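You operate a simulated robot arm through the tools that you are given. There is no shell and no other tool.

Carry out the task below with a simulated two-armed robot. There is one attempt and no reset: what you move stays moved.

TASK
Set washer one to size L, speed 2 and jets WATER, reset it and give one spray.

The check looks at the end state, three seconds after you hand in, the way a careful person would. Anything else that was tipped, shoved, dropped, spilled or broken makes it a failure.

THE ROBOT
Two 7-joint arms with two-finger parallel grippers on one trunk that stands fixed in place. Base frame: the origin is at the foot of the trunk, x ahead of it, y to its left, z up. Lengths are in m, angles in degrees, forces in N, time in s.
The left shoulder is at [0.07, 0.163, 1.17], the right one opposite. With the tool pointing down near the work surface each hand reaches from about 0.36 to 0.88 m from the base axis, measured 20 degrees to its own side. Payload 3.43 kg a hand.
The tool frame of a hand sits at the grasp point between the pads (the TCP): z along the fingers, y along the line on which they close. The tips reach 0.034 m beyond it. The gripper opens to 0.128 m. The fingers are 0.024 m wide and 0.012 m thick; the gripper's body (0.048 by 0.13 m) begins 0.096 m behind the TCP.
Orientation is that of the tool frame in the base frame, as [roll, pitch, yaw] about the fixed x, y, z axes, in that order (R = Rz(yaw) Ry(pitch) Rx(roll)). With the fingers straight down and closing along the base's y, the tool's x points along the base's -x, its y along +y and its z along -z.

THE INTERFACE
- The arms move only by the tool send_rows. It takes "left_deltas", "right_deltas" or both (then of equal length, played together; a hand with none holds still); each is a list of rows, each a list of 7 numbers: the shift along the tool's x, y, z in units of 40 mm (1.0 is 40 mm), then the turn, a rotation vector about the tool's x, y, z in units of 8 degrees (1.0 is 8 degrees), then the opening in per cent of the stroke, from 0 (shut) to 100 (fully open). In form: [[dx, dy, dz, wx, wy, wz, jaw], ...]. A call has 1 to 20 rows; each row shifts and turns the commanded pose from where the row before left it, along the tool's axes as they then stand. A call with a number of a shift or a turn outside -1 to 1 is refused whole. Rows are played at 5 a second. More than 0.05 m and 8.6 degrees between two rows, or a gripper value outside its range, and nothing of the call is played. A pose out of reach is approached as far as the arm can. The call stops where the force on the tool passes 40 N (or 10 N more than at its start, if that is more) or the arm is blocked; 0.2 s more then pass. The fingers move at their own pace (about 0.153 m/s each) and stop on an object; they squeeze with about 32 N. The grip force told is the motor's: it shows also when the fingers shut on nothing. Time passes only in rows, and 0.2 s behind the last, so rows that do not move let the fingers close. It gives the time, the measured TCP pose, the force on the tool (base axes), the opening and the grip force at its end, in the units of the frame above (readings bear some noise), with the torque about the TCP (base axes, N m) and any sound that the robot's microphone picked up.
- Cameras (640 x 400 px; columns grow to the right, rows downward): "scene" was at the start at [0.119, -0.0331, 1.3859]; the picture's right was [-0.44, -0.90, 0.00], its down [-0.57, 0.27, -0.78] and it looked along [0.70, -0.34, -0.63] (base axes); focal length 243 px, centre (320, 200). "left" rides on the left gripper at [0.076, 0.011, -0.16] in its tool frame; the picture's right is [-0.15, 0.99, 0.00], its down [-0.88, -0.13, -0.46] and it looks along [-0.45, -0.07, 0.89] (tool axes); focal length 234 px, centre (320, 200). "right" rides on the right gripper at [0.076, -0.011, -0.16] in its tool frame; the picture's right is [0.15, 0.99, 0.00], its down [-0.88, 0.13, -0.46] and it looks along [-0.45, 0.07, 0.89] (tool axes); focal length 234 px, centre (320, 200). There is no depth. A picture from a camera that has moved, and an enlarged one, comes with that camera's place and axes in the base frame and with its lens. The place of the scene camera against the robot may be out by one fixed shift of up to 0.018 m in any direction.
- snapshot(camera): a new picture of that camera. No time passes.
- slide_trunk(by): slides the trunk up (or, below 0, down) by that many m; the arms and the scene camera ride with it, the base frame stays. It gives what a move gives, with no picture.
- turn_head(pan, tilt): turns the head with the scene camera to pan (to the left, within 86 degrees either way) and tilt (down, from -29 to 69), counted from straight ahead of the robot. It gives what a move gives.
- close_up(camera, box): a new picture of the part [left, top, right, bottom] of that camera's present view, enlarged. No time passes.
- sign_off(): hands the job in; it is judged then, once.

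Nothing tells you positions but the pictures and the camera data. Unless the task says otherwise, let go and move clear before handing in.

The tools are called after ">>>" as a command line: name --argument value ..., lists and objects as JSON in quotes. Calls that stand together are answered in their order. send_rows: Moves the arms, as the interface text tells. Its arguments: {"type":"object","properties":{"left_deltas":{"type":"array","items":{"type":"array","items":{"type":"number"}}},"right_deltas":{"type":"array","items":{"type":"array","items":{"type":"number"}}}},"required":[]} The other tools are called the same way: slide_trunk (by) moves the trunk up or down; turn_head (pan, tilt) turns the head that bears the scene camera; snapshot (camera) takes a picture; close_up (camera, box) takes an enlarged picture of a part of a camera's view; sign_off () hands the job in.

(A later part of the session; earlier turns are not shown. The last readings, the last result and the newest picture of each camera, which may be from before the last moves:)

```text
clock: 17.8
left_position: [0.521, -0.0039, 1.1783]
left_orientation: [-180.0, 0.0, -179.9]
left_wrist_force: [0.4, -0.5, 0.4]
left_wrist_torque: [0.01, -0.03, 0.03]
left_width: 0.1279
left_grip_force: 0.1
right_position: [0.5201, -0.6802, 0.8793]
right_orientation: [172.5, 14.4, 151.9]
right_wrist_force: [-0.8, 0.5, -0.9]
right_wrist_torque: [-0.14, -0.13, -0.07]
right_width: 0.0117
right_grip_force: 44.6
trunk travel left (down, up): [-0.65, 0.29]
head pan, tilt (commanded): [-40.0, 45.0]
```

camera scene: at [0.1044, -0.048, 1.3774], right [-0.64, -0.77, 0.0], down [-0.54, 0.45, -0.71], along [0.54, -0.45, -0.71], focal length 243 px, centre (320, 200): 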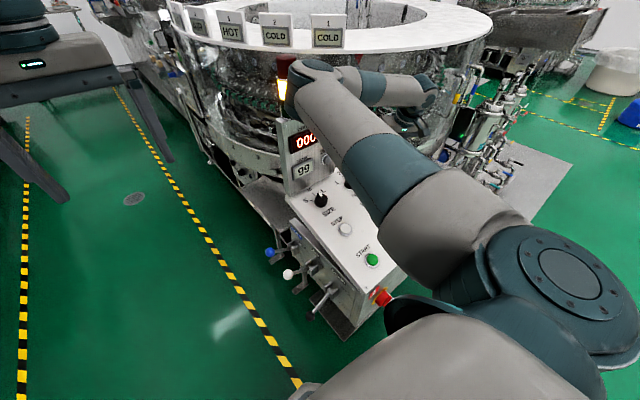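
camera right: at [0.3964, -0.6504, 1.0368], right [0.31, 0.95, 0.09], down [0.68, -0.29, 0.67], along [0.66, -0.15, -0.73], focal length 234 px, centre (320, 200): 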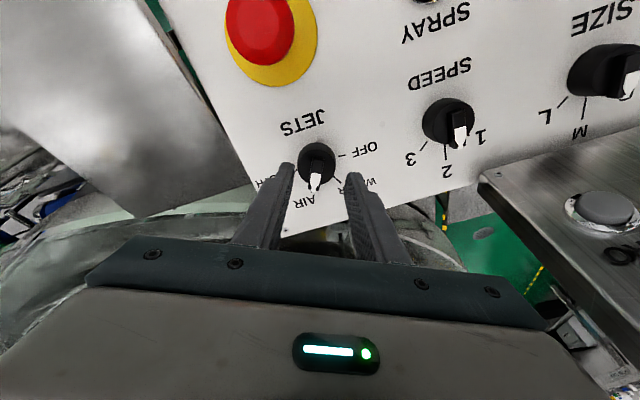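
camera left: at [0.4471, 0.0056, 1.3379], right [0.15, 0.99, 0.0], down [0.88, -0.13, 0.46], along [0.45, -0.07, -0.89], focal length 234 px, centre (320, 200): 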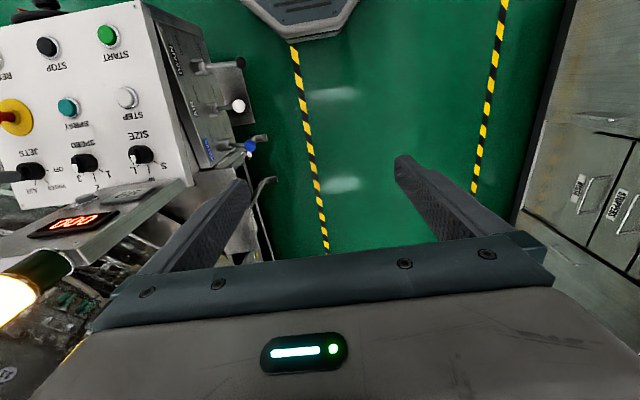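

Gripped with almost no side load. Turning JETS 54° back from AIR to WATER.

>>> send_rows --right_deltas '[[0, 0, 0, 0, 0, -0.75, 0], [0, 0, 0, 0, 0, -0.75, 0], [0, 0, 0, 0, 0, -0.75, 0], [0, 0, 0, 0, 0, -0.75, 0], [0, 0, 0, 0, 0, -0.75, 0], [0, 0, 0, 0, 0, -0.75, 0], [0, 0, 0, 0, 0, -0.75, 0], [0, 0, 0, 0, 0, -0.75, 0], [0, 0, 0, 0, 0, -0.75, 0]]'

>>> close_up --camera "right" --box '[240, 110, 400, 260]'

```text
clock: 19.8
left_position: [0.5217, -0.0042, 1.1782]
left_orientation: [180.0, 0.1, -179.9]
left_wrist_force: [1.0, -1.2, -0.4]
left_wrist_torque: [0.02, -0.01, 0.02]
left_width: 0.1278
left_grip_force: 0.0
right_position: [0.5183, -0.6797, 0.8789]
right_orientation: [-172.5, 14.5, -152.0]
right_wrist_force: [-0.9, -1.7, -1.5]
right_wrist_torque: [0.56, -1.2, 0.15]
right_width: 0.012
right_grip_force: 45.1
trunk travel left (down, up): [-0.65, 0.29]
head pan, tilt (commanded): [-40.0, 45.0]
```

```text
2.67 times, centred on (320, 185) of right
camera zoom: at [0.4154, -0.7239, 1.0156], right [-0.56, 0.81, -0.16], down [0.57, 0.52, 0.64], along [0.6, 0.27, -0.75], focal length 624 px, centre (320, 240)
```

zoom: 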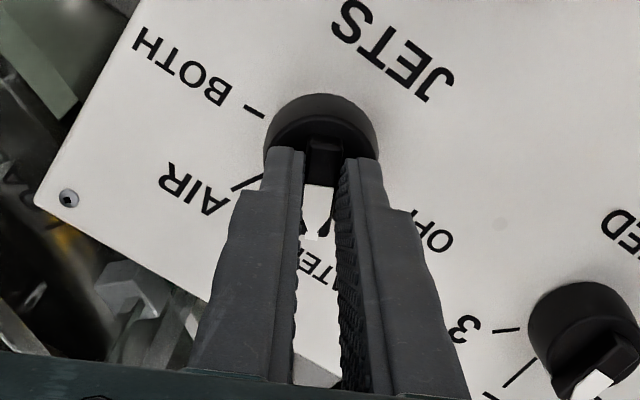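

The bar has turned toward WATER. I'll release, back off, and check where it settles.

>>> send_rows --right_deltas '[[0, 0, 0, 0, 0, 0, 30], [0, 0, 0, 0, 0, 0, 30], [0, 0, -0.6, 0, 0, 0, 30], [0, 0, -0.8, 0, 0, 0, 30]]'

>>> close_up --camera "right" --box '[240, 90, 400, 250]'

```text
clock: 20.8
left_position: [0.5204, -0.0055, 1.179]
left_orientation: [-180.0, 0.0, 180.0]
left_wrist_force: [0.1, 0.2, 0.3]
left_wrist_torque: [0.01, -0.01, 0.0]
left_width: 0.1279
left_grip_force: 0.1
right_position: [0.5017, -0.6798, 0.9346]
right_orientation: [-172.4, 14.3, -152.0]
right_wrist_force: [-0.4, -1.1, 0.5]
right_wrist_torque: [0.04, -0.01, 0.01]
right_width: 0.0384
right_grip_force: 0.1
trunk travel left (down, up): [-0.65, 0.29]
head pan, tilt (commanded): [-40.0, 45.0]
```

```text
2.50 times, centred on (320, 170) of right
camera zoom: at [0.3986, -0.723, 1.0711], right [-0.56, 0.81, -0.16], down [0.57, 0.52, 0.64], along [0.61, 0.26, -0.75], focal length 585 px, centre (320, 275)
```

zoom: 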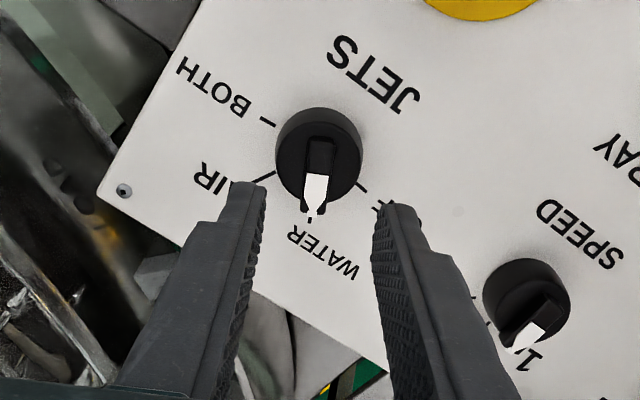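

JETS now sits at WATER. SIZE is next, and the right elbow will swing toward the left hand, so I'll first move the left hand up and further left.

>>> send_rows --left_deltas '[[0, 0.9, -0.5, 0, 0, 0, 100], [0, 0.9, -0.5, 0, 0, 0, 100], [0, 0.9, -0.5, 0, 0, 0, 100], [0, 0.9, -0.5, 0, 0, 0, 100]]'

>>> snapshot --camera "left"

```text
clock: 21.8
left_position: [0.5172, 0.1425, 1.2595]
left_orientation: [-179.9, 0.0, -180.0]
left_wrist_force: [-0.4, 0.3, 0.4]
left_wrist_torque: [-0.03, -0.03, 0.03]
left_width: 0.1283
left_grip_force: 0.0
right_position: [0.501, -0.6784, 0.9355]
right_orientation: [-172.4, 14.4, -151.9]
right_wrist_force: [-0.6, 0.6, 0.4]
right_wrist_torque: [-0.04, -0.01, -0.03]
right_width: 0.0387
right_grip_force: 0.1
trunk travel left (down, up): [-0.65, 0.29]
head pan, tilt (commanded): [-40.0, 45.0]
```

```text
taken
camera left: at [0.4435, 0.1525, 1.418], right [0.15, 0.99, 0.0], down [0.88, -0.13, 0.46], along [0.45, -0.07, -0.89], focal length 234 px, centre (320, 200)
```

left: 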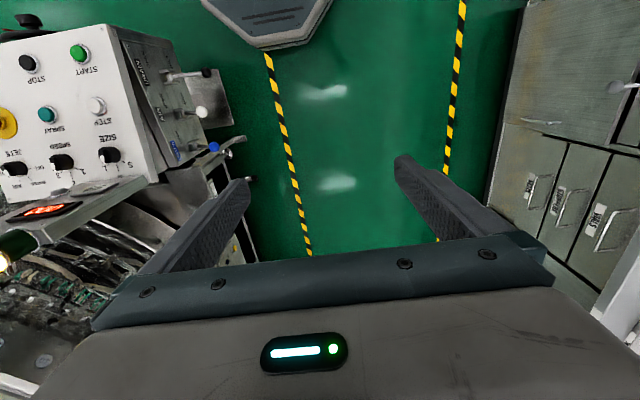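

The left hand is clear. Now I'll square up the right hand and carry it toward SIZE in two stages, checking the elbow midway.

>>> send_rows --right_deltas '[[0, 0, 0, 0, 0, 0.844, 30], [0, 0, 0, 0, 0, 0.844, 30], [0, 0, 0, 0, 0, 0.844, 30], [0, 0, 0, 0, 0, 0.844, 30], [0, 0.97, 0, 0, 0, 0, 30], [0, 0.97, 0, 0, 0, 0, 30], [0, 0.97, 0, 0, 0, 0, 30], [0, 0.97, 0, 0, 0, 0, 30]]'

>>> snapshot --camera "right"

>>> snapshot --camera "scene"

>>> snapshot --camera "left"

```text
clock: 23.6
left_position: [0.5188, 0.1415, 1.2567]
left_orientation: [-180.0, 0.1, -180.0]
left_wrist_force: [0.1, 0.7, -0.2]
left_wrist_torque: [-0.03, -0.04, -0.01]
left_width: 0.128
left_grip_force: 0.0
right_position: [0.5035, -0.5239, 0.9365]
right_orientation: [-180.0, 16.2, -180.0]
right_wrist_force: [0.8, 0.1, -0.7]
right_wrist_torque: [-0.05, 0.02, 0.01]
right_width: 0.0385
right_grip_force: 0.1
trunk travel left (down, up): [-0.65, 0.29]
head pan, tilt (commanded): [-40.0, 45.0]
```

```text
taken
camera right: at [0.3862, -0.5336, 1.0685], right [-0.14, 0.99, -0.04], down [0.72, 0.13, 0.68], along [0.68, 0.06, -0.73], focal length 234 px, centre (320, 200)
```

right: 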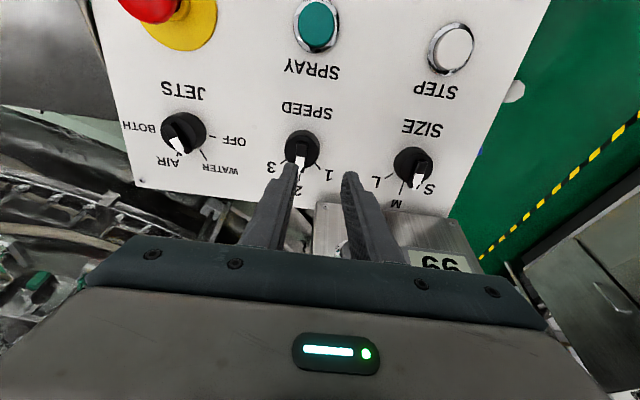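

```text
taken
camera scene: at [0.1043, -0.0458, 1.3775], right [-0.64, -0.77, 0.0], down [-0.54, 0.45, -0.71], along [0.54, -0.46, -0.71], focal length 243 px, centre (320, 200)
```

scene: 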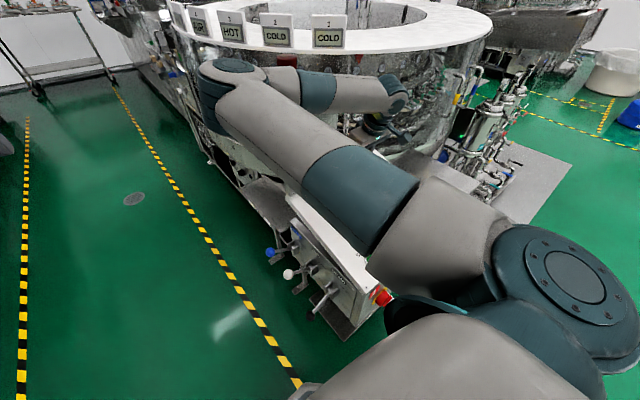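

```text
taken
camera left: at [0.4452, 0.1524, 1.4172], right [0.15, 0.99, 0.0], down [0.88, -0.13, 0.46], along [0.45, -0.07, -0.89], focal length 234 px, centre (320, 200)
```

left: 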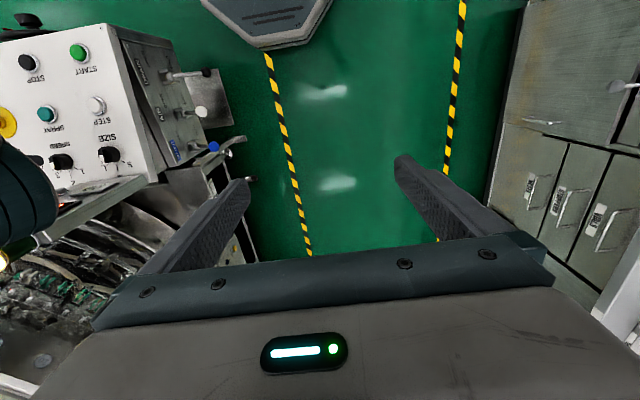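

>>> close_up --camera "left" --box '[0, 100, 160, 300]'

>>> close_up --camera "scene" --box '[170, 30, 420, 190]'

>>> close_up --camera "right" --box '[110, 75, 350, 225]'

```text
2.00 times, centred on (80, 200) of left
camera zoom: at [0.4452, 0.1524, 1.4172], right [0.15, 0.99, 0.0], down [0.88, -0.13, 0.46], along [0.45, -0.07, -0.89], focal length 468 px, centre (800, 200)
```

zoom: 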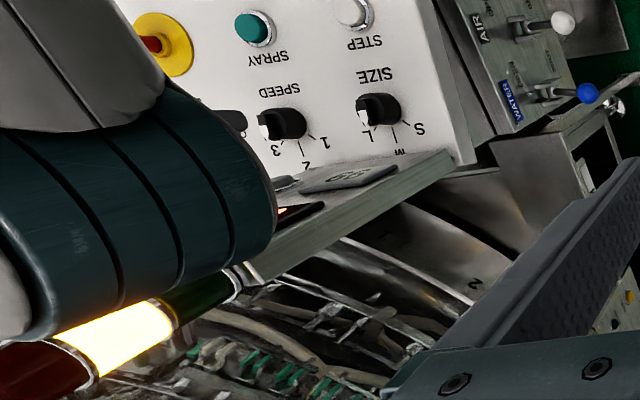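

```text
2.50 times, centred on (295, 110) of scene
camera zoom: at [0.1043, -0.0458, 1.3775], right [-0.64, -0.77, 0.0], down [-0.54, 0.45, -0.71], along [0.54, -0.46, -0.71], focal length 608 px, centre (382, 425)
```

zoom: 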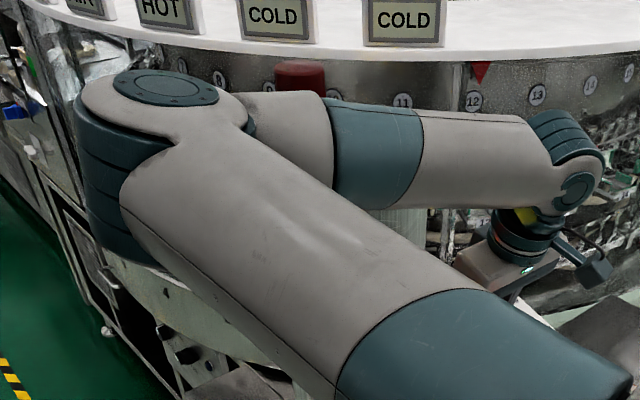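

```text
2.67 times, centred on (230, 150) of right
camera zoom: at [0.3862, -0.5336, 1.0685], right [-0.14, 0.99, -0.04], down [0.72, 0.13, 0.68], along [0.68, 0.06, -0.73], focal length 624 px, centre (560, 333)
```

zoom: 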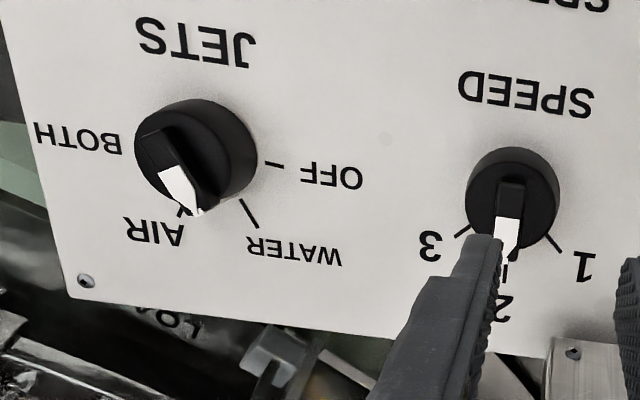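

SPEED reads 2 and JETS reads WATER (pointer parallel to the WATER tick). The elbow is still several centimetres clear of the lamp, so I'll continue over to SIZE.

>>> send_rows --right_deltas '[[0, 0.967, 0, 0, 0, 0, 35], [0, 0.967, 0, 0, 0, 0, 35], [0, 0.967, 0, 0, 0, 0, 35], [0, 0, 0, 0, 0, 0, 35]]'

>>> snapshot --camera "right"

>>> close_up --camera "right" --box '[240, 90, 400, 250]'

>>> snapshot --camera "scene"

>>> snapshot --camera "left"

```text
clock: 24.6
left_position: [0.5211, 0.1388, 1.2583]
left_orientation: [-179.9, 0.0, -180.0]
left_wrist_force: [0.2, -0.7, 0.2]
left_wrist_torque: [0.01, 0.02, -0.02]
left_width: 0.1278
left_grip_force: 0.1
right_position: [0.5048, -0.4073, 0.9348]
right_orientation: [-179.9, 16.1, 179.9]
right_wrist_force: [0.7, -1.0, -0.4]
right_wrist_torque: [-0.03, -0.02, 0.02]
right_width: 0.0449
right_grip_force: 0.1
trunk travel left (down, up): [-0.65, 0.29]
head pan, tilt (commanded): [-40.0, 45.0]
```

```text
taken
camera right: at [0.3884, -0.4188, 1.0678], right [-0.14, 0.99, -0.04], down [0.72, 0.13, 0.68], along [0.68, 0.07, -0.73], focal length 234 px, centre (320, 200)
```

right: 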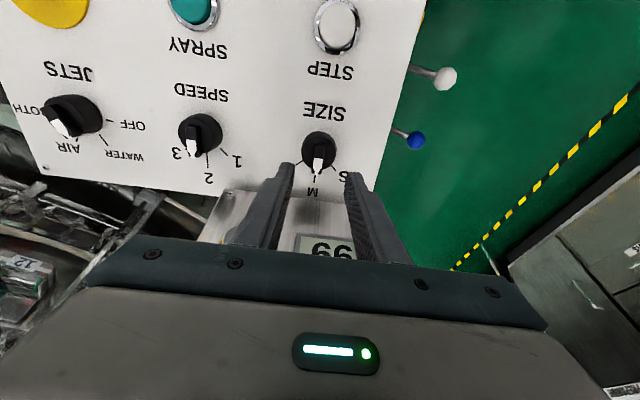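

```text
2.50 times, centred on (320, 170) of right
camera zoom: at [0.3884, -0.4188, 1.0678], right [-0.14, 0.99, -0.04], down [0.72, 0.13, 0.68], along [0.68, 0.07, -0.73], focal length 585 px, centre (320, 275)
```

zoom: 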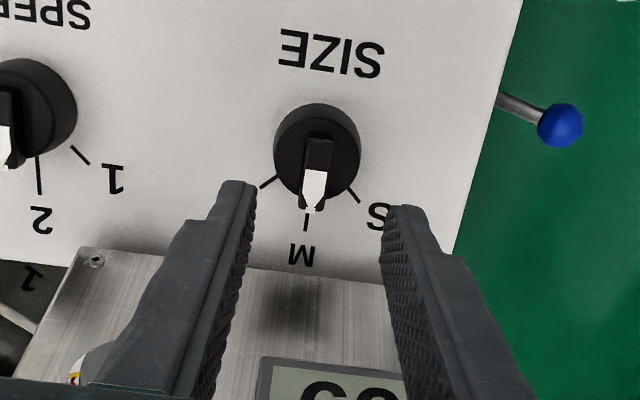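

```text
taken
camera scene: at [0.1051, -0.0484, 1.3772], right [-0.64, -0.77, 0.0], down [-0.54, 0.45, -0.71], along [0.54, -0.45, -0.71], focal length 243 px, centre (320, 200)
```

scene: 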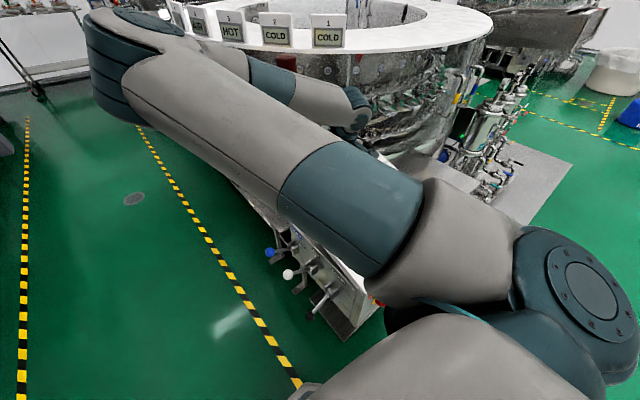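

```text
taken
camera left: at [0.4459, 0.1498, 1.4172], right [0.15, 0.99, 0.0], down [0.88, -0.13, 0.45], along [0.45, -0.07, -0.89], focal length 234 px, centre (320, 200)
```

left: 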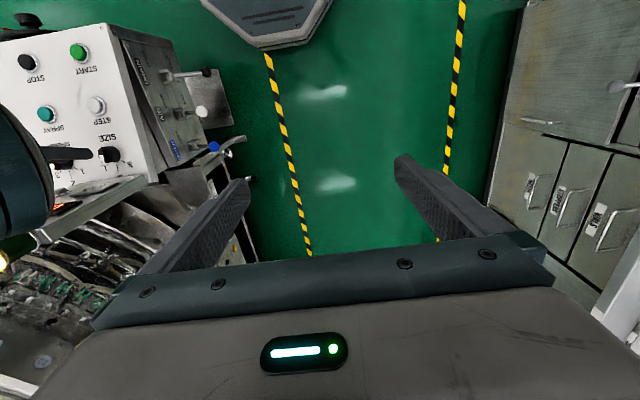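

SIZE (at M) is well centred. The elbow has risen toward the left side, so I'll first move the left hand further out and lower the right hand partway.

>>> send_rows --left_deltas '[[0, 0.9, 0, 0, 0, 0, 100], [0, 0.9, 0, 0, 0, 0, 100], [0, 0.9, 0, 0, 0, 0, 100], [0, 0, 0, 0, 0, 0, 100]]'

>>> send_rows --right_deltas '[[0, -0.02, 0.35, 0, 0, 0, 35], [0, 0, 0.35, 0, 0, 0, 35], [0, 0, 0.3, 0, 0, 0, 35], [0, 0, 0.3, 0, 0, 0, 35], [0, 0, 0, 0, 0, 0, 35]]'

>>> close_up --camera "right" --box '[240, 110, 400, 260]'

>>> snapshot --camera "right"

>>> snapshot --camera "scene"

```text
clock: 25.6
left_position: [0.5213, 0.2462, 1.258]
left_orientation: [180.0, -0.1, 180.0]
left_wrist_force: [1.1, -0.1, -0.2]
left_wrist_torque: [0.02, 0.03, 0.02]
left_width: 0.1281
left_grip_force: 0.0
right_position: [0.5046, -0.4083, 0.9347]
right_orientation: [179.9, 16.2, -180.0]
right_wrist_force: [-0.6, 0.1, 0.2]
right_wrist_torque: [-0.03, -0.01, -0.03]
right_width: 0.045
right_grip_force: 0.0
trunk travel left (down, up): [-0.65, 0.29]
head pan, tilt (commanded): [-40.0, 45.0]
```

```text
clock: 26.8
left_position: [0.5198, 0.2468, 1.2581]
left_orientation: [180.0, -0.1, -180.0]
left_wrist_force: [0.0, 0.2, 0.1]
left_wrist_torque: [-0.03, -0.01, 0.01]
left_width: 0.1278
left_grip_force: 0.1
right_position: [0.5189, -0.4088, 0.8837]
right_orientation: [-180.0, 16.3, 180.0]
right_wrist_force: [-0.3, -0.9, 0.3]
right_wrist_torque: [-0.01, 0.04, 0.02]
right_width: 0.0446
right_grip_force: 0.1
trunk travel left (down, up): [-0.65, 0.29]
head pan, tilt (commanded): [-40.0, 45.0]
```

```text
2.67 times, centred on (320, 185) of right
camera zoom: at [0.4016, -0.4193, 1.0171], right [-0.14, 0.99, -0.04], down [0.72, 0.13, 0.68], along [0.68, 0.07, -0.73], focal length 624 px, centre (320, 240)
```

zoom: 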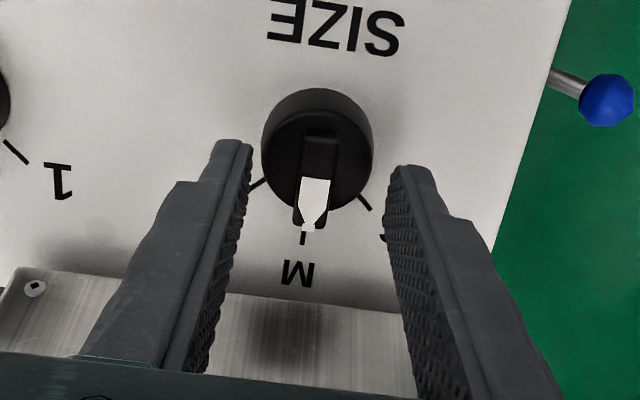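

```text
taken
camera right: at [0.4016, -0.4193, 1.0171], right [-0.14, 0.99, -0.04], down [0.72, 0.13, 0.68], along [0.68, 0.07, -0.73], focal length 234 px, centre (320, 200)
```

right: 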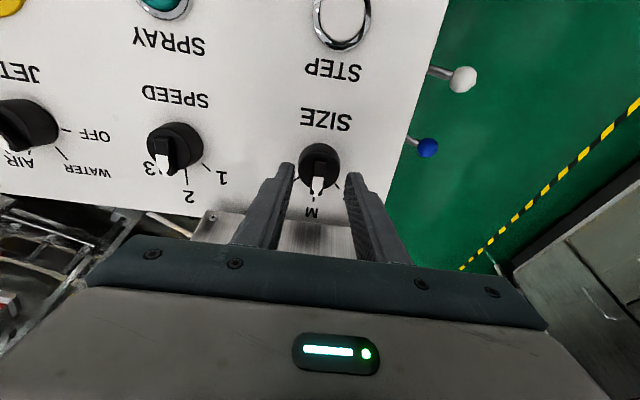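

```text
taken
camera scene: at [0.1039, -0.0479, 1.3774], right [-0.64, -0.77, 0.0], down [-0.54, 0.45, -0.71], along [0.54, -0.45, -0.71], focal length 243 px, centre (320, 200)
```

scene: 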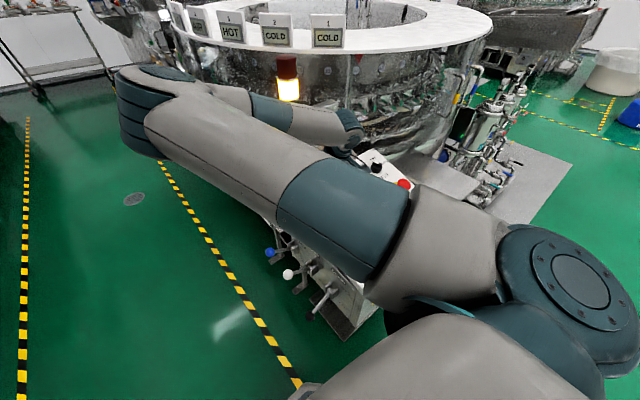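

The lamp is standing and untouched in the scene view, and the fingers are at the SIZE bar. I'll lower 4 mm and close.

>>> send_rows --right_deltas '[[-0.02, -0.025, 0.09, 0, 0, 0, 35], [0, 0, 0, 0, 0, 0, 0], [0, 0, 0, 0, 0, 0, 0], [0, 0, 0, 0, 0, 0, 0]]'

>>> close_up --camera "right" --box '[240, 110, 400, 260]'

>>> snapshot --camera "left"

```text
clock: 27.8
left_position: [0.5206, 0.2468, 1.2599]
left_orientation: [-180.0, -0.1, 179.9]
left_wrist_force: [0.5, 0.6, 0.1]
left_wrist_torque: [-0.01, -0.01, -0.01]
left_width: 0.1279
left_grip_force: 0.1
right_position: [0.5204, -0.4092, 0.8807]
right_orientation: [-179.9, 16.2, -180.0]
right_wrist_force: [1.0, -2.0, 0.9]
right_wrist_torque: [-0.06, 0.6, -0.03]
right_width: 0.0117
right_grip_force: 45.2
trunk travel left (down, up): [-0.65, 0.29]
head pan, tilt (commanded): [-40.0, 45.0]
```

```text
2.67 times, centred on (320, 185) of right
camera zoom: at [0.4033, -0.4205, 1.0137], right [-0.14, 0.99, -0.04], down [0.72, 0.13, 0.68], along [0.68, 0.07, -0.73], focal length 624 px, centre (320, 240)
```

zoom: 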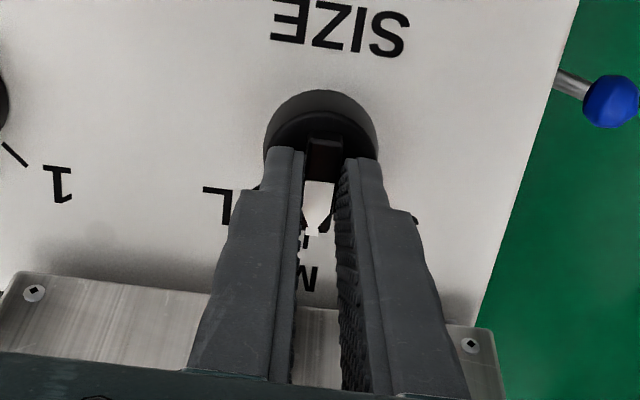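

```text
taken
camera left: at [0.4467, 0.2569, 1.418], right [0.15, 0.99, 0.0], down [0.88, -0.13, 0.46], along [0.45, -0.07, -0.89], focal length 234 px, centre (320, 200)
```

left: 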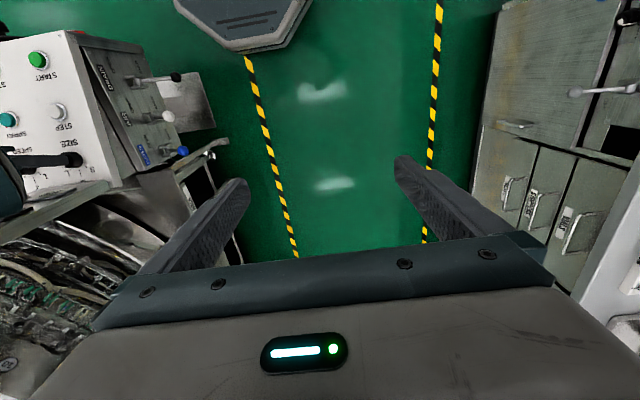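

I have the SIZE bar gripped. I'll turn it toward L in two stages, checking clearance to the counter box between them.

>>> send_rows --right_deltas '[[0, 0, 0, 0, 0, 0.7, 0], [0, 0, 0, 0, 0, 0.7, 0], [0, 0, 0, 0, 0, 0.7, 0], [0, 0, 0, 0, 0, 0.7, 0]]'

>>> snapshot --camera "scene"

>>> snapshot --camera "right"

```text
clock: 28.8
left_position: [0.5206, 0.247, 1.2604]
left_orientation: [179.9, -0.1, -179.9]
left_wrist_force: [0.4, 0.4, 0.0]
left_wrist_torque: [-0.01, -0.02, -0.01]
left_width: 0.1277
left_grip_force: 0.0
right_position: [0.5188, -0.41, 0.8813]
right_orientation: [173.6, 15.1, 156.7]
right_wrist_force: [2.4, -3.4, -1.1]
right_wrist_torque: [-0.67, -1.3, -0.18]
right_width: 0.0119
right_grip_force: 44.4
trunk travel left (down, up): [-0.65, 0.29]
head pan, tilt (commanded): [-40.0, 45.0]
```

```text
taken
camera scene: at [0.1045, -0.0485, 1.3773], right [-0.64, -0.77, 0.0], down [-0.54, 0.45, -0.71], along [0.54, -0.45, -0.71], focal length 243 px, centre (320, 200)
```

scene: 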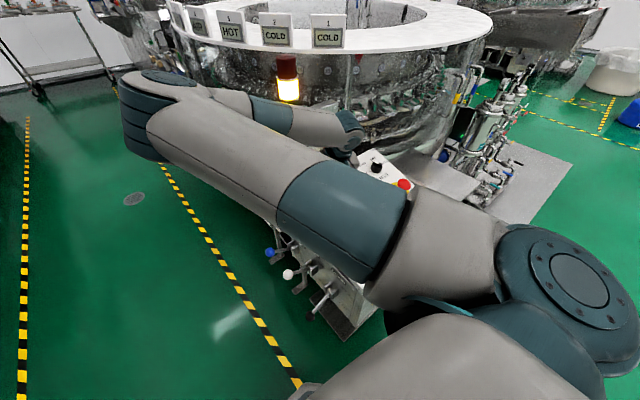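

```text
taken
camera right: at [0.4044, -0.3912, 1.0139], right [0.23, 0.97, 0.07], down [0.7, -0.22, 0.68], along [0.67, -0.11, -0.73], focal length 234 px, centre (320, 200)
```

right: 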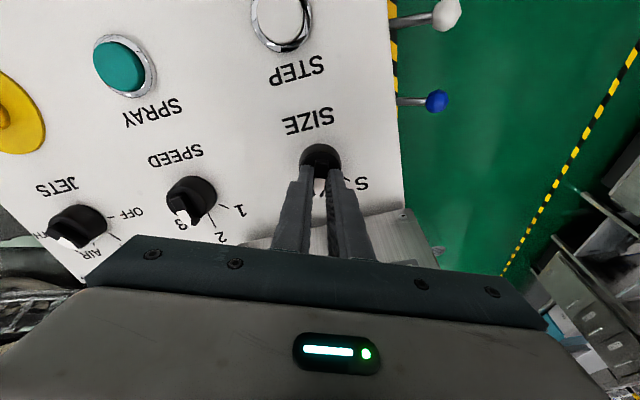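

>>> send_rows --right_deltas '[[0, 0, 0, 0, 0, 0.706, 0], [0, 0, 0, 0, 0, 0.706, 0], [0, 0, 0, 0, 0, 0.706, 0], [0, 0, 0, 0, 0, 0.706, 0]]'

>>> close_up --camera "right" --box '[240, 110, 400, 260]'

>>> snapshot --camera "scene"

```text
clock: 29.8
left_position: [0.5206, 0.246, 1.2591]
left_orientation: [-180.0, 0.0, 180.0]
left_wrist_force: [-0.3, -0.1, 0.7]
left_wrist_torque: [0.03, 0.0, -0.02]
left_width: 0.128
left_grip_force: 0.0
right_position: [0.5193, -0.4106, 0.8808]
right_orientation: [168.3, 11.5, 133.6]
right_wrist_force: [3.0, -9.1, 4.5]
right_wrist_torque: [-1.23, -0.95, -0.15]
right_width: 0.0117
right_grip_force: 45.0
trunk travel left (down, up): [-0.65, 0.29]
head pan, tilt (commanded): [-40.0, 45.0]
```

```text
2.67 times, centred on (320, 185) of right
camera zoom: at [0.4165, -0.3643, 1.0174], right [0.57, 0.8, 0.17], down [0.56, -0.53, 0.64], along [0.6, -0.27, -0.75], focal length 624 px, centre (320, 240)
```

zoom: 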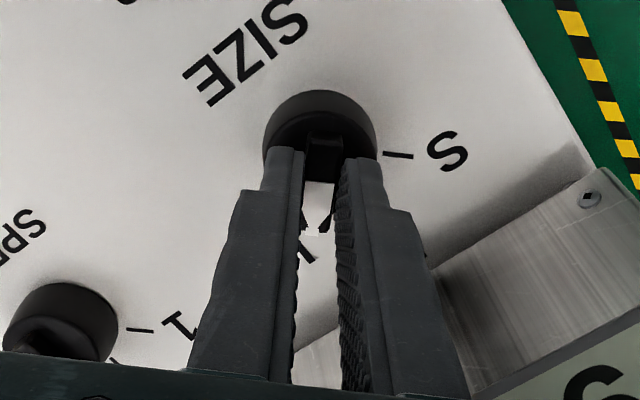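

```text
taken
camera scene: at [0.104, -0.0486, 1.3774], right [-0.64, -0.77, 0.0], down [-0.54, 0.46, -0.71], along [0.54, -0.45, -0.71], focal length 243 px, centre (320, 200)
```

scene: 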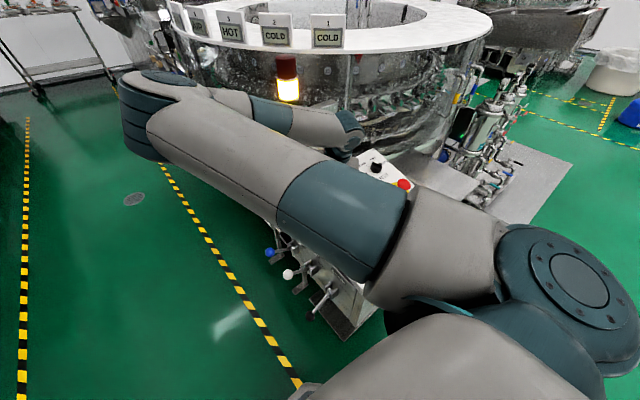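

The bar is turned 45°. Releasing and backing off to confirm it points at L.

>>> send_rows --right_deltas '[[0, 0, 0, 0, 0, 0, 30], [0, 0, 0, 0, 0, 0, 30], [0, 0, -0.6, 0, 0, 0, 30], [0, 0, -0.8, 0, 0, 0, 30], [0, 0, 0, 0, 0, 0, 30]]'

>>> close_up --camera "right" --box '[220, 80, 420, 240]'

>>> snapshot --camera "right"

```text
clock: 31.0
left_position: [0.5221, 0.2459, 1.2585]
left_orientation: [180.0, -0.1, -180.0]
left_wrist_force: [0.3, 0.0, 0.1]
left_wrist_torque: [-0.05, 0.06, 0.0]
left_width: 0.1281
left_grip_force: 0.0
right_position: [0.5034, -0.4106, 0.9339]
right_orientation: [168.4, 11.4, 133.9]
right_wrist_force: [-0.4, -0.8, -0.3]
right_wrist_torque: [-0.02, 0.0, -0.02]
right_width: 0.0383
right_grip_force: 0.1
trunk travel left (down, up): [-0.65, 0.29]
head pan, tilt (commanded): [-40.0, 45.0]
```

```text
2.50 times, centred on (320, 160) of right
camera zoom: at [0.4014, -0.3644, 1.0705], right [0.57, 0.8, 0.17], down [0.56, -0.53, 0.64], along [0.6, -0.27, -0.75], focal length 585 px, centre (320, 300)
```

zoom: 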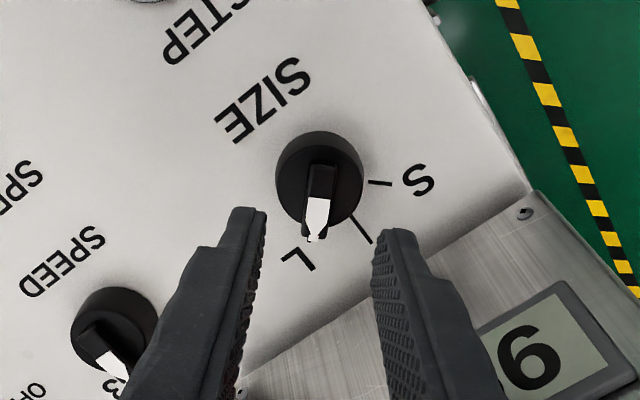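

```text
taken
camera right: at [0.4014, -0.3644, 1.0705], right [0.57, 0.8, 0.17], down [0.56, -0.53, 0.64], along [0.6, -0.27, -0.75], focal length 234 px, centre (320, 200)
```

right: 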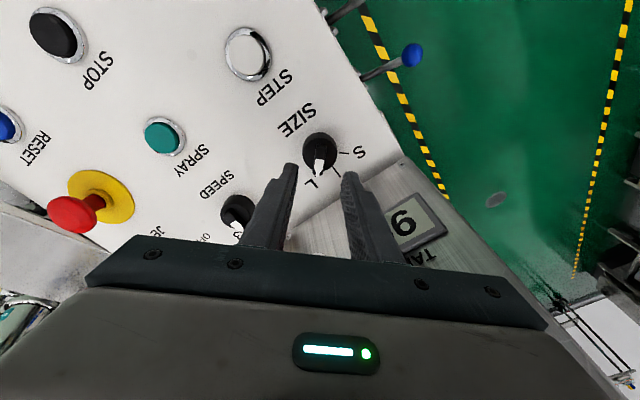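

SIZE points at L, so all three knobs are set. Next come the buttons: I'll lift well clear (the E-stop stands tall), square up, close the fingers and head toward RESET in stages.

>>> send_rows --right_deltas '[[0, 0, -0.5, 0, 0, 0, 0], [0, 0, -0.5, 0, 0, -0.938, 0], [0, 0, -0.5, 0, 0, -0.938, 0], [0, 0, -0.5, 0, 0, -0.938, 0], [0, 0, -0.5, 0, 0, -0.938, 0], [0, 0, -0.5, 0, 0, -0.938, 0], [0, 0, 0, 0, 0, -0.938, 0]]'

>>> snapshot --camera "scene"

>>> snapshot --camera "right"

```text
clock: 32.6
left_position: [0.5209, 0.2472, 1.2582]
left_orientation: [180.0, -0.1, 180.0]
left_wrist_force: [0.8, 0.1, 0.2]
left_wrist_torque: [-0.03, 0.01, -0.02]
left_width: 0.1276
left_grip_force: 0.1
right_position: [0.4645, -0.4173, 1.0417]
right_orientation: [179.4, 15.0, 178.8]
right_wrist_force: [0.5, 1.2, -0.6]
right_wrist_torque: [0.02, 0.02, 0.01]
right_width: 0.0
right_grip_force: 32.3
trunk travel left (down, up): [-0.65, 0.29]
head pan, tilt (commanded): [-40.0, 45.0]
```

```text
taken
camera scene: at [0.1046, -0.0479, 1.3773], right [-0.64, -0.77, 0.0], down [-0.54, 0.45, -0.71], along [0.54, -0.45, -0.71], focal length 243 px, centre (320, 200)
```

scene: 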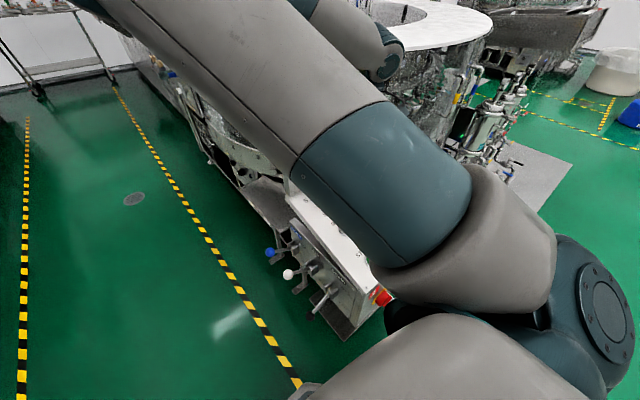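

```text
taken
camera right: at [0.3504, -0.4263, 1.1754], right [-0.12, 0.99, -0.03], down [0.73, 0.11, 0.67], along [0.67, 0.06, -0.74], focal length 234 px, centre (320, 200)
```

right: 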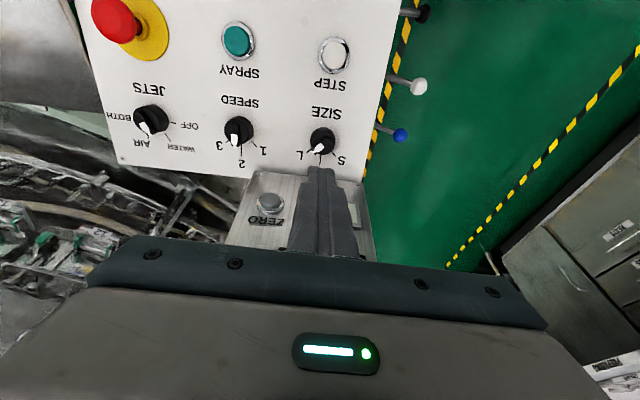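

The arm was near a joint limit there but is free of contact. Now moving sideways and back toward RESET, first half.

>>> send_rows --right_deltas '[[0.5, -0.85, 0, 0, 0, 0, 0], [0.5, -0.85, 0, 0, 0, 0, 0], [0.6, -0.8, 0, 0, 0, 0, 0], [0.6, -0.8, 0, 0, 0, 0, 0]]'

>>> snapshot --camera "scene"

>>> snapshot --camera "right"

>>> snapshot --camera "left"

```text
clock: 33.6
left_position: [0.5208, 0.2445, 1.2596]
left_orientation: [179.9, 0.0, -180.0]
left_wrist_force: [0.4, -0.8, 0.2]
left_wrist_torque: [0.08, -0.03, -0.01]
left_width: 0.128
left_grip_force: 0.0
right_position: [0.3857, -0.5428, 1.0233]
right_orientation: [180.0, 16.2, -180.0]
right_wrist_force: [0.5, -0.7, 0.0]
right_wrist_torque: [0.04, 0.01, 0.02]
right_width: 0.0
right_grip_force: 32.2
trunk travel left (down, up): [-0.65, 0.29]
head pan, tilt (commanded): [-40.0, 45.0]
```

```text
taken
camera scene: at [0.1044, -0.0506, 1.3773], right [-0.64, -0.77, 0.0], down [-0.54, 0.46, -0.71], along [0.54, -0.45, -0.71], focal length 243 px, centre (320, 200)
```

scene: 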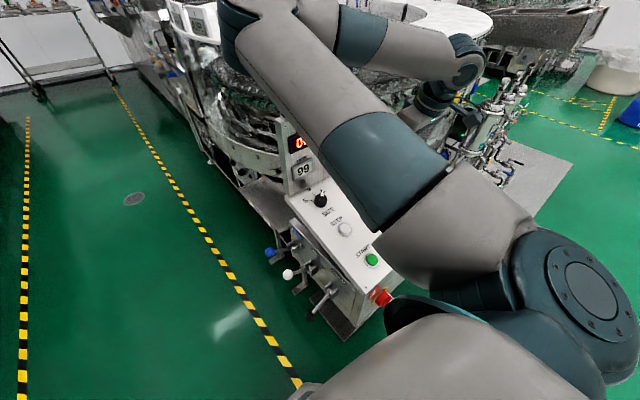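

```text
taken
camera right: at [0.2699, -0.5537, 1.156], right [-0.14, 0.99, -0.04], down [0.72, 0.13, 0.68], along [0.68, 0.07, -0.73], focal length 234 px, centre (320, 200)
```

right: 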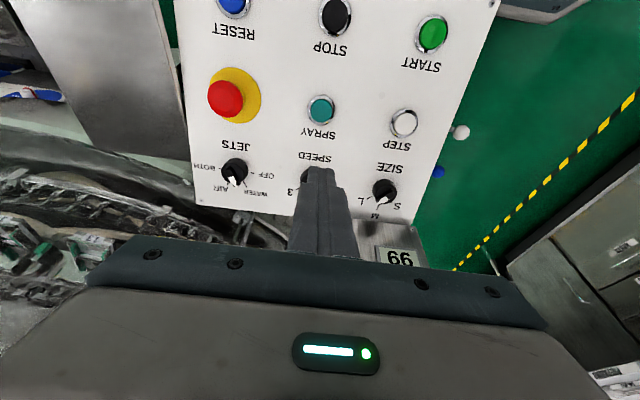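

```text
taken
camera left: at [0.4465, 0.2546, 1.4185], right [0.15, 0.99, 0.0], down [0.88, -0.13, 0.46], along [0.45, -0.06, -0.89], focal length 234 px, centre (320, 200)
```

left: 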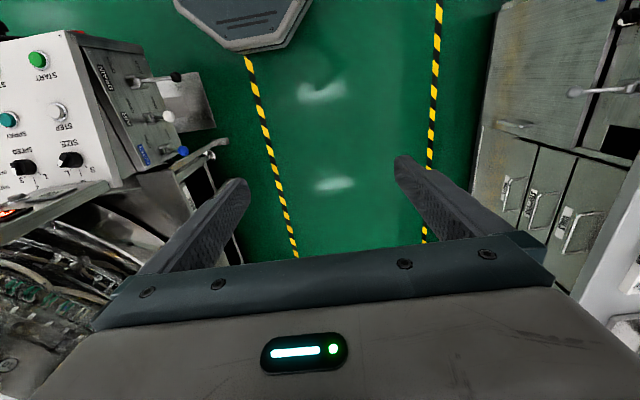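

Panel fully visible and undisturbed; RESET is at about (0.305, -0.678). Moving over it at the same height.

>>> send_rows --right_deltas '[[0.759, -0.682, 0, 0, 0, 0, 0], [0.759, -0.682, 0, 0, 0, 0, 0], [0.759, -0.682, 0, 0, 0, 0, 0], [0.759, -0.682, 0, 0, 0, 0, 0], [0.759, -0.682, 0, 0, 0, 0, 0], [0, 0, 0, 0, 0, 0, 0]]'

>>> snapshot --camera "scene"

>>> snapshot --camera "right"

```text
clock: 35.0
left_position: [0.5212, 0.2478, 1.259]
left_orientation: [-179.9, 0.0, -179.9]
left_wrist_force: [0.3, 0.4, 0.0]
left_wrist_torque: [-0.01, 0.02, 0.02]
left_width: 0.1283
left_grip_force: 0.0
right_position: [0.2412, -0.6753, 0.9827]
right_orientation: [-179.9, 16.2, 179.9]
right_wrist_force: [0.4, -0.2, 0.8]
right_wrist_torque: [-0.01, 0.05, 0.0]
right_width: 0.0
right_grip_force: 31.5
trunk travel left (down, up): [-0.65, 0.29]
head pan, tilt (commanded): [-40.0, 45.0]
```

```text
taken
camera scene: at [0.1049, -0.0467, 1.3774], right [-0.64, -0.77, 0.0], down [-0.54, 0.45, -0.71], along [0.54, -0.46, -0.71], focal length 243 px, centre (320, 200)
```

scene: 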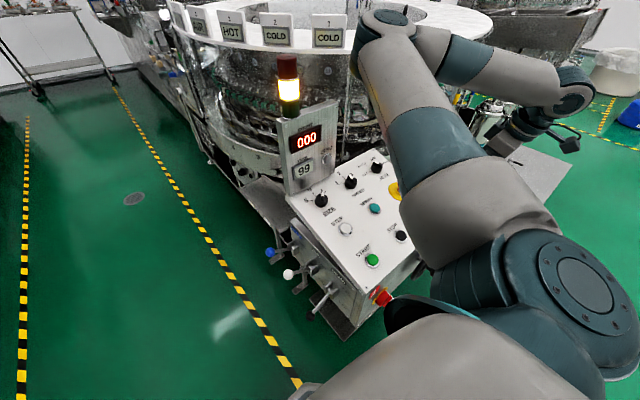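

```text
taken
camera right: at [0.1243, -0.6867, 1.1152], right [-0.14, 0.99, -0.04], down [0.72, 0.13, 0.68], along [0.68, 0.07, -0.73], focal length 234 px, centre (320, 200)
```

right: 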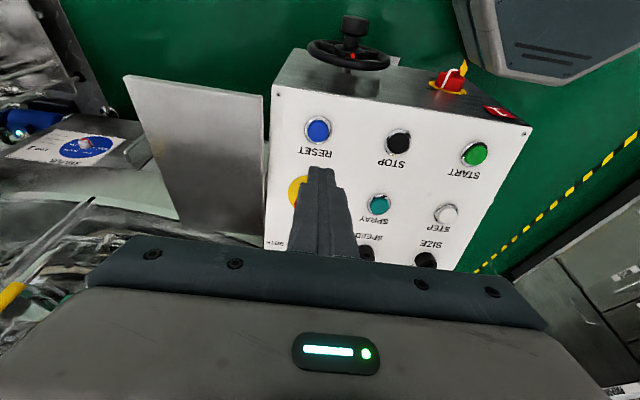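

RESET (blue) is dead ahead of the fingertip; there's a handwheel on the box front, lower and clear. Zooming for precise alignment.

>>> close_up --camera "right" --box '[270, 90, 370, 190]'

>>> close_up --camera "scene" --box '[260, 80, 420, 300]'

```text
4.00 times, centred on (320, 140) of right
camera zoom: at [0.1243, -0.6867, 1.1152], right [-0.14, 0.99, -0.04], down [0.72, 0.13, 0.68], along [0.68, 0.07, -0.73], focal length 937 px, centre (320, 440)
```

zoom: 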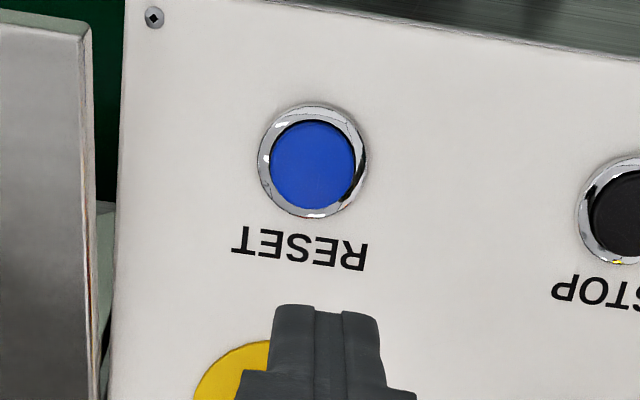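

```text
1.82 times, centred on (340, 190) of scene
camera zoom: at [0.1049, -0.0467, 1.3774], right [-0.64, -0.77, 0.0], down [-0.54, 0.45, -0.71], along [0.54, -0.46, -0.71], focal length 442 px, centre (284, 218)
```

zoom: 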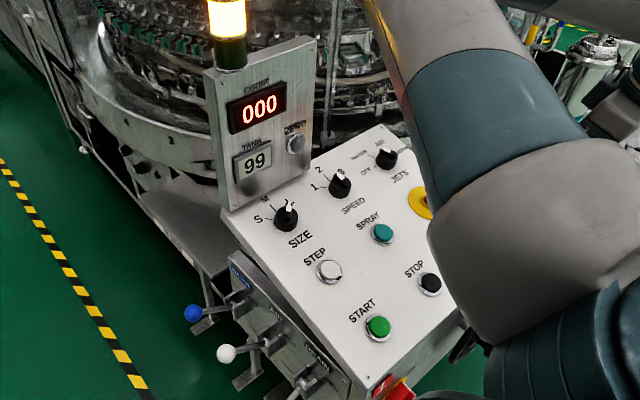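

>>> send_rows --right_deltas '[[0.029, -0.029, 0.8, 0, 0, 0, 0], [0.029, -0.029, 0.8, 0, 0, 0, 0], [0, 0, 0.8, 0, 0, 0, 0], [0, 0, 0.8, 0, 0, 0, 0], [0, 0, 0.8, 0, 0, 0, 0], [0, 0, 0, 0, 0, 0, 0]]'

>>> snapshot --camera "scene"

>>> snapshot --camera "right"

>>> close_up --camera "right" --box '[240, 80, 400, 230]'

```text
clock: 36.4
left_position: [0.5205, 0.2479, 1.2586]
left_orientation: [-180.0, 0.0, 180.0]
left_wrist_force: [0.7, 0.0, 0.0]
left_wrist_torque: [0.02, 0.02, 0.0]
left_width: 0.1279
left_grip_force: 0.0
right_position: [0.2832, -0.6799, 0.8303]
right_orientation: [-179.9, 16.2, -180.0]
right_wrist_force: [-1.0, 0.0, -0.2]
right_wrist_torque: [0.03, -0.01, 0.02]
right_width: 0.0001
right_grip_force: 32.1
trunk travel left (down, up): [-0.65, 0.29]
head pan, tilt (commanded): [-40.0, 45.0]
```

```text
taken
camera scene: at [0.1039, -0.0479, 1.3774], right [-0.64, -0.77, 0.0], down [-0.54, 0.45, -0.71], along [0.54, -0.45, -0.71], focal length 243 px, centre (320, 200)
```

scene: 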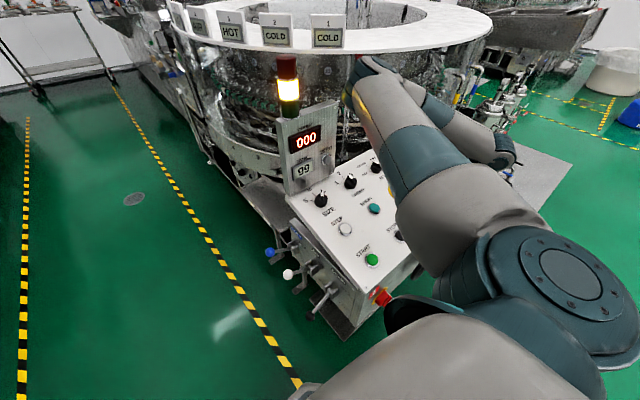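

```text
taken
camera right: at [0.166, -0.6901, 0.9628], right [-0.14, 0.99, -0.04], down [0.72, 0.13, 0.68], along [0.68, 0.07, -0.73], focal length 234 px, centre (320, 200)
```

right: 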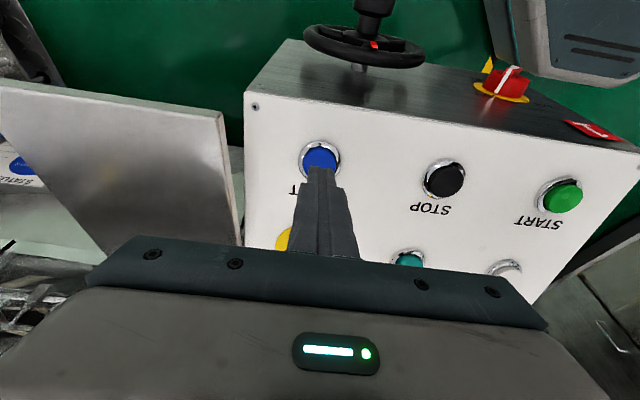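

```text
2.67 times, centred on (320, 155) of right
camera zoom: at [0.166, -0.6901, 0.9628], right [-0.14, 0.99, -0.04], down [0.72, 0.13, 0.68], along [0.68, 0.07, -0.73], focal length 624 px, centre (320, 320)
```

zoom: 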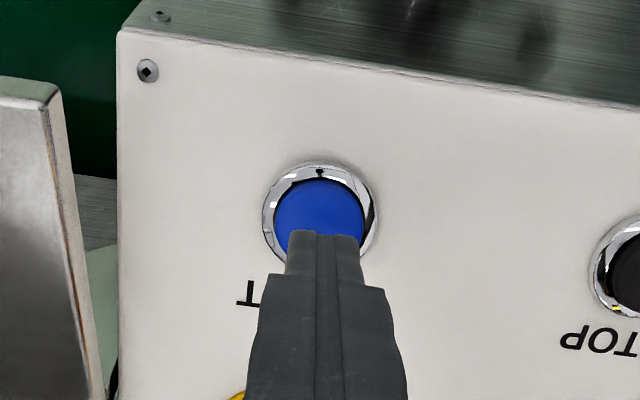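

Aligned over RESET with about 34 mm to go. I'll close most of the gap, then press in small steps.

>>> send_rows --right_deltas '[[0, 0, 0.25, 0, 0, 0, 0], [0, 0, 0.25, 0, 0, 0, 0], [0, 0, 0.2, 0, 0, 0, 0], [0, 0, 0, 0, 0, 0, 0]]'

>>> close_up --camera "right" --box '[240, 80, 400, 230]'

```text
clock: 37.4
left_position: [0.5204, 0.2469, 1.26]
left_orientation: [-179.9, 0.1, 180.0]
left_wrist_force: [-0.4, 0.3, 0.1]
left_wrist_torque: [0.01, -0.03, 0.0]
left_width: 0.128
left_grip_force: 0.0
right_position: [0.2888, -0.6793, 0.8024]
right_orientation: [180.0, 16.2, 180.0]
right_wrist_force: [-0.5, -0.5, -0.1]
right_wrist_torque: [0.01, -0.01, 0.01]
right_width: 0.0
right_grip_force: 31.9
trunk travel left (down, up): [-0.65, 0.29]
head pan, tilt (commanded): [-40.0, 45.0]
```

```text
2.67 times, centred on (320, 155) of right
camera zoom: at [0.1725, -0.6903, 0.9346], right [-0.14, 0.99, -0.04], down [0.72, 0.13, 0.68], along [0.68, 0.07, -0.73], focal length 624 px, centre (320, 320)
```

zoom: 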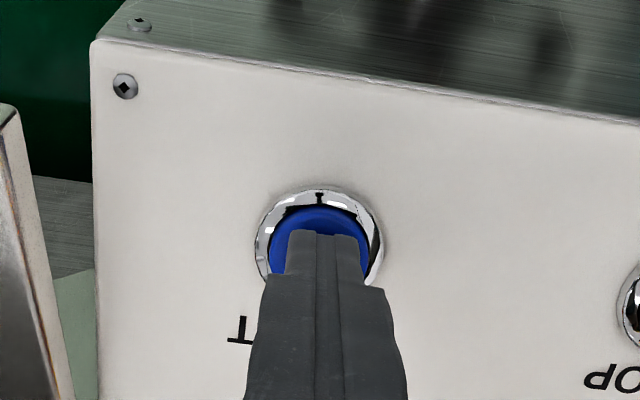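

>>> send_rows --right_deltas '[[0, 0, 0.1, 0, 0, 0, 0], [0, 0, 0.05, 0, 0, 0, 0], [0, 0, 0.05, 0, 0, 0, 0], [0, 0, 0, 0, 0, 0, 0]]'

```text
clock: 38.4
left_position: [0.5203, 0.2486, 1.258]
left_orientation: [-179.9, 0.0, -179.9]
left_wrist_force: [-0.2, -0.6, 0.5]
left_wrist_torque: [0.01, -0.01, -0.03]
left_width: 0.1278
left_grip_force: 0.1
right_position: [0.292, -0.681, 0.7951]
right_orientation: [-179.9, 16.3, 179.9]
right_wrist_force: [-2.7, 0.7, 9.8]
right_wrist_torque: [0.02, 0.12, 0.0]
right_width: 0.0
right_grip_force: 32.0
trunk travel left (down, up): [-0.65, 0.29]
head pan, tilt (commanded): [-40.0, 45.0]
heard: click
```

A click was heard with about 10 N on the tip, so RESET is pressed. Backing straight off and checking the panel and display.

>>> send_rows --right_deltas '[[0, 0, -0.2, 0, 0, 0, 0], [0, 0, -0.5, 0, 0, 0, 0], [0, 0, -0.8, 0, 0, 0, 0], [0, 0, -0.8, 0, 0, 0, 0]]'

>>> close_up --camera "scene" --box '[240, 40, 460, 300]'

>>> snapshot --camera "right"

```text
clock: 39.4
left_position: [0.5214, 0.2464, 1.2585]
left_orientation: [180.0, 0.0, 179.9]
left_wrist_force: [0.0, 0.2, 0.0]
left_wrist_torque: [0.01, -0.01, -0.02]
left_width: 0.1278
left_grip_force: 0.0
right_position: [0.2681, -0.6799, 0.8828]
right_orientation: [-180.0, 16.3, 179.9]
right_wrist_force: [-0.2, 0.9, 0.1]
right_wrist_torque: [-0.01, 0.03, 0.0]
right_width: 0.0
right_grip_force: 32.1
trunk travel left (down, up): [-0.65, 0.29]
head pan, tilt (commanded): [-40.0, 45.0]
```

```text
1.54 times, centred on (350, 170) of scene
camera zoom: at [0.1038, -0.0475, 1.3774], right [-0.64, -0.77, 0.0], down [-0.54, 0.45, -0.71], along [0.54, -0.45, -0.71], focal length 374 px, centre (274, 246)
```

zoom: 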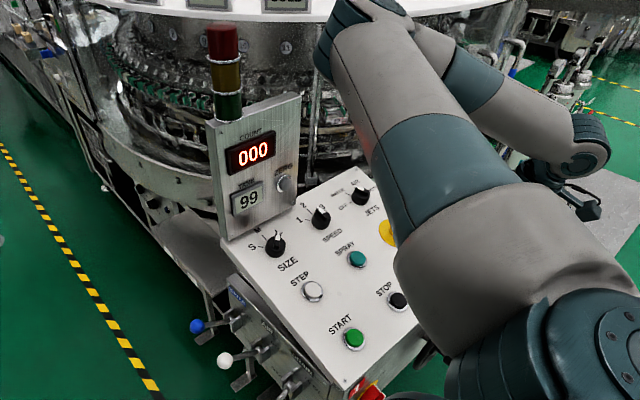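

```text
taken
camera right: at [0.151, -0.6899, 1.0149], right [-0.14, 0.99, -0.04], down [0.72, 0.13, 0.68], along [0.68, 0.07, -0.73], focal length 234 px, centre (320, 200)
```

right: 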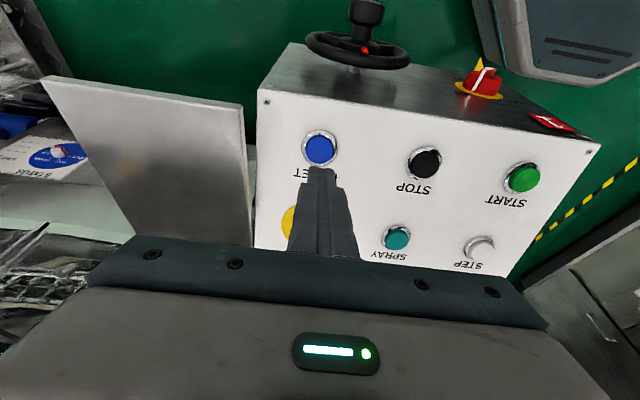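

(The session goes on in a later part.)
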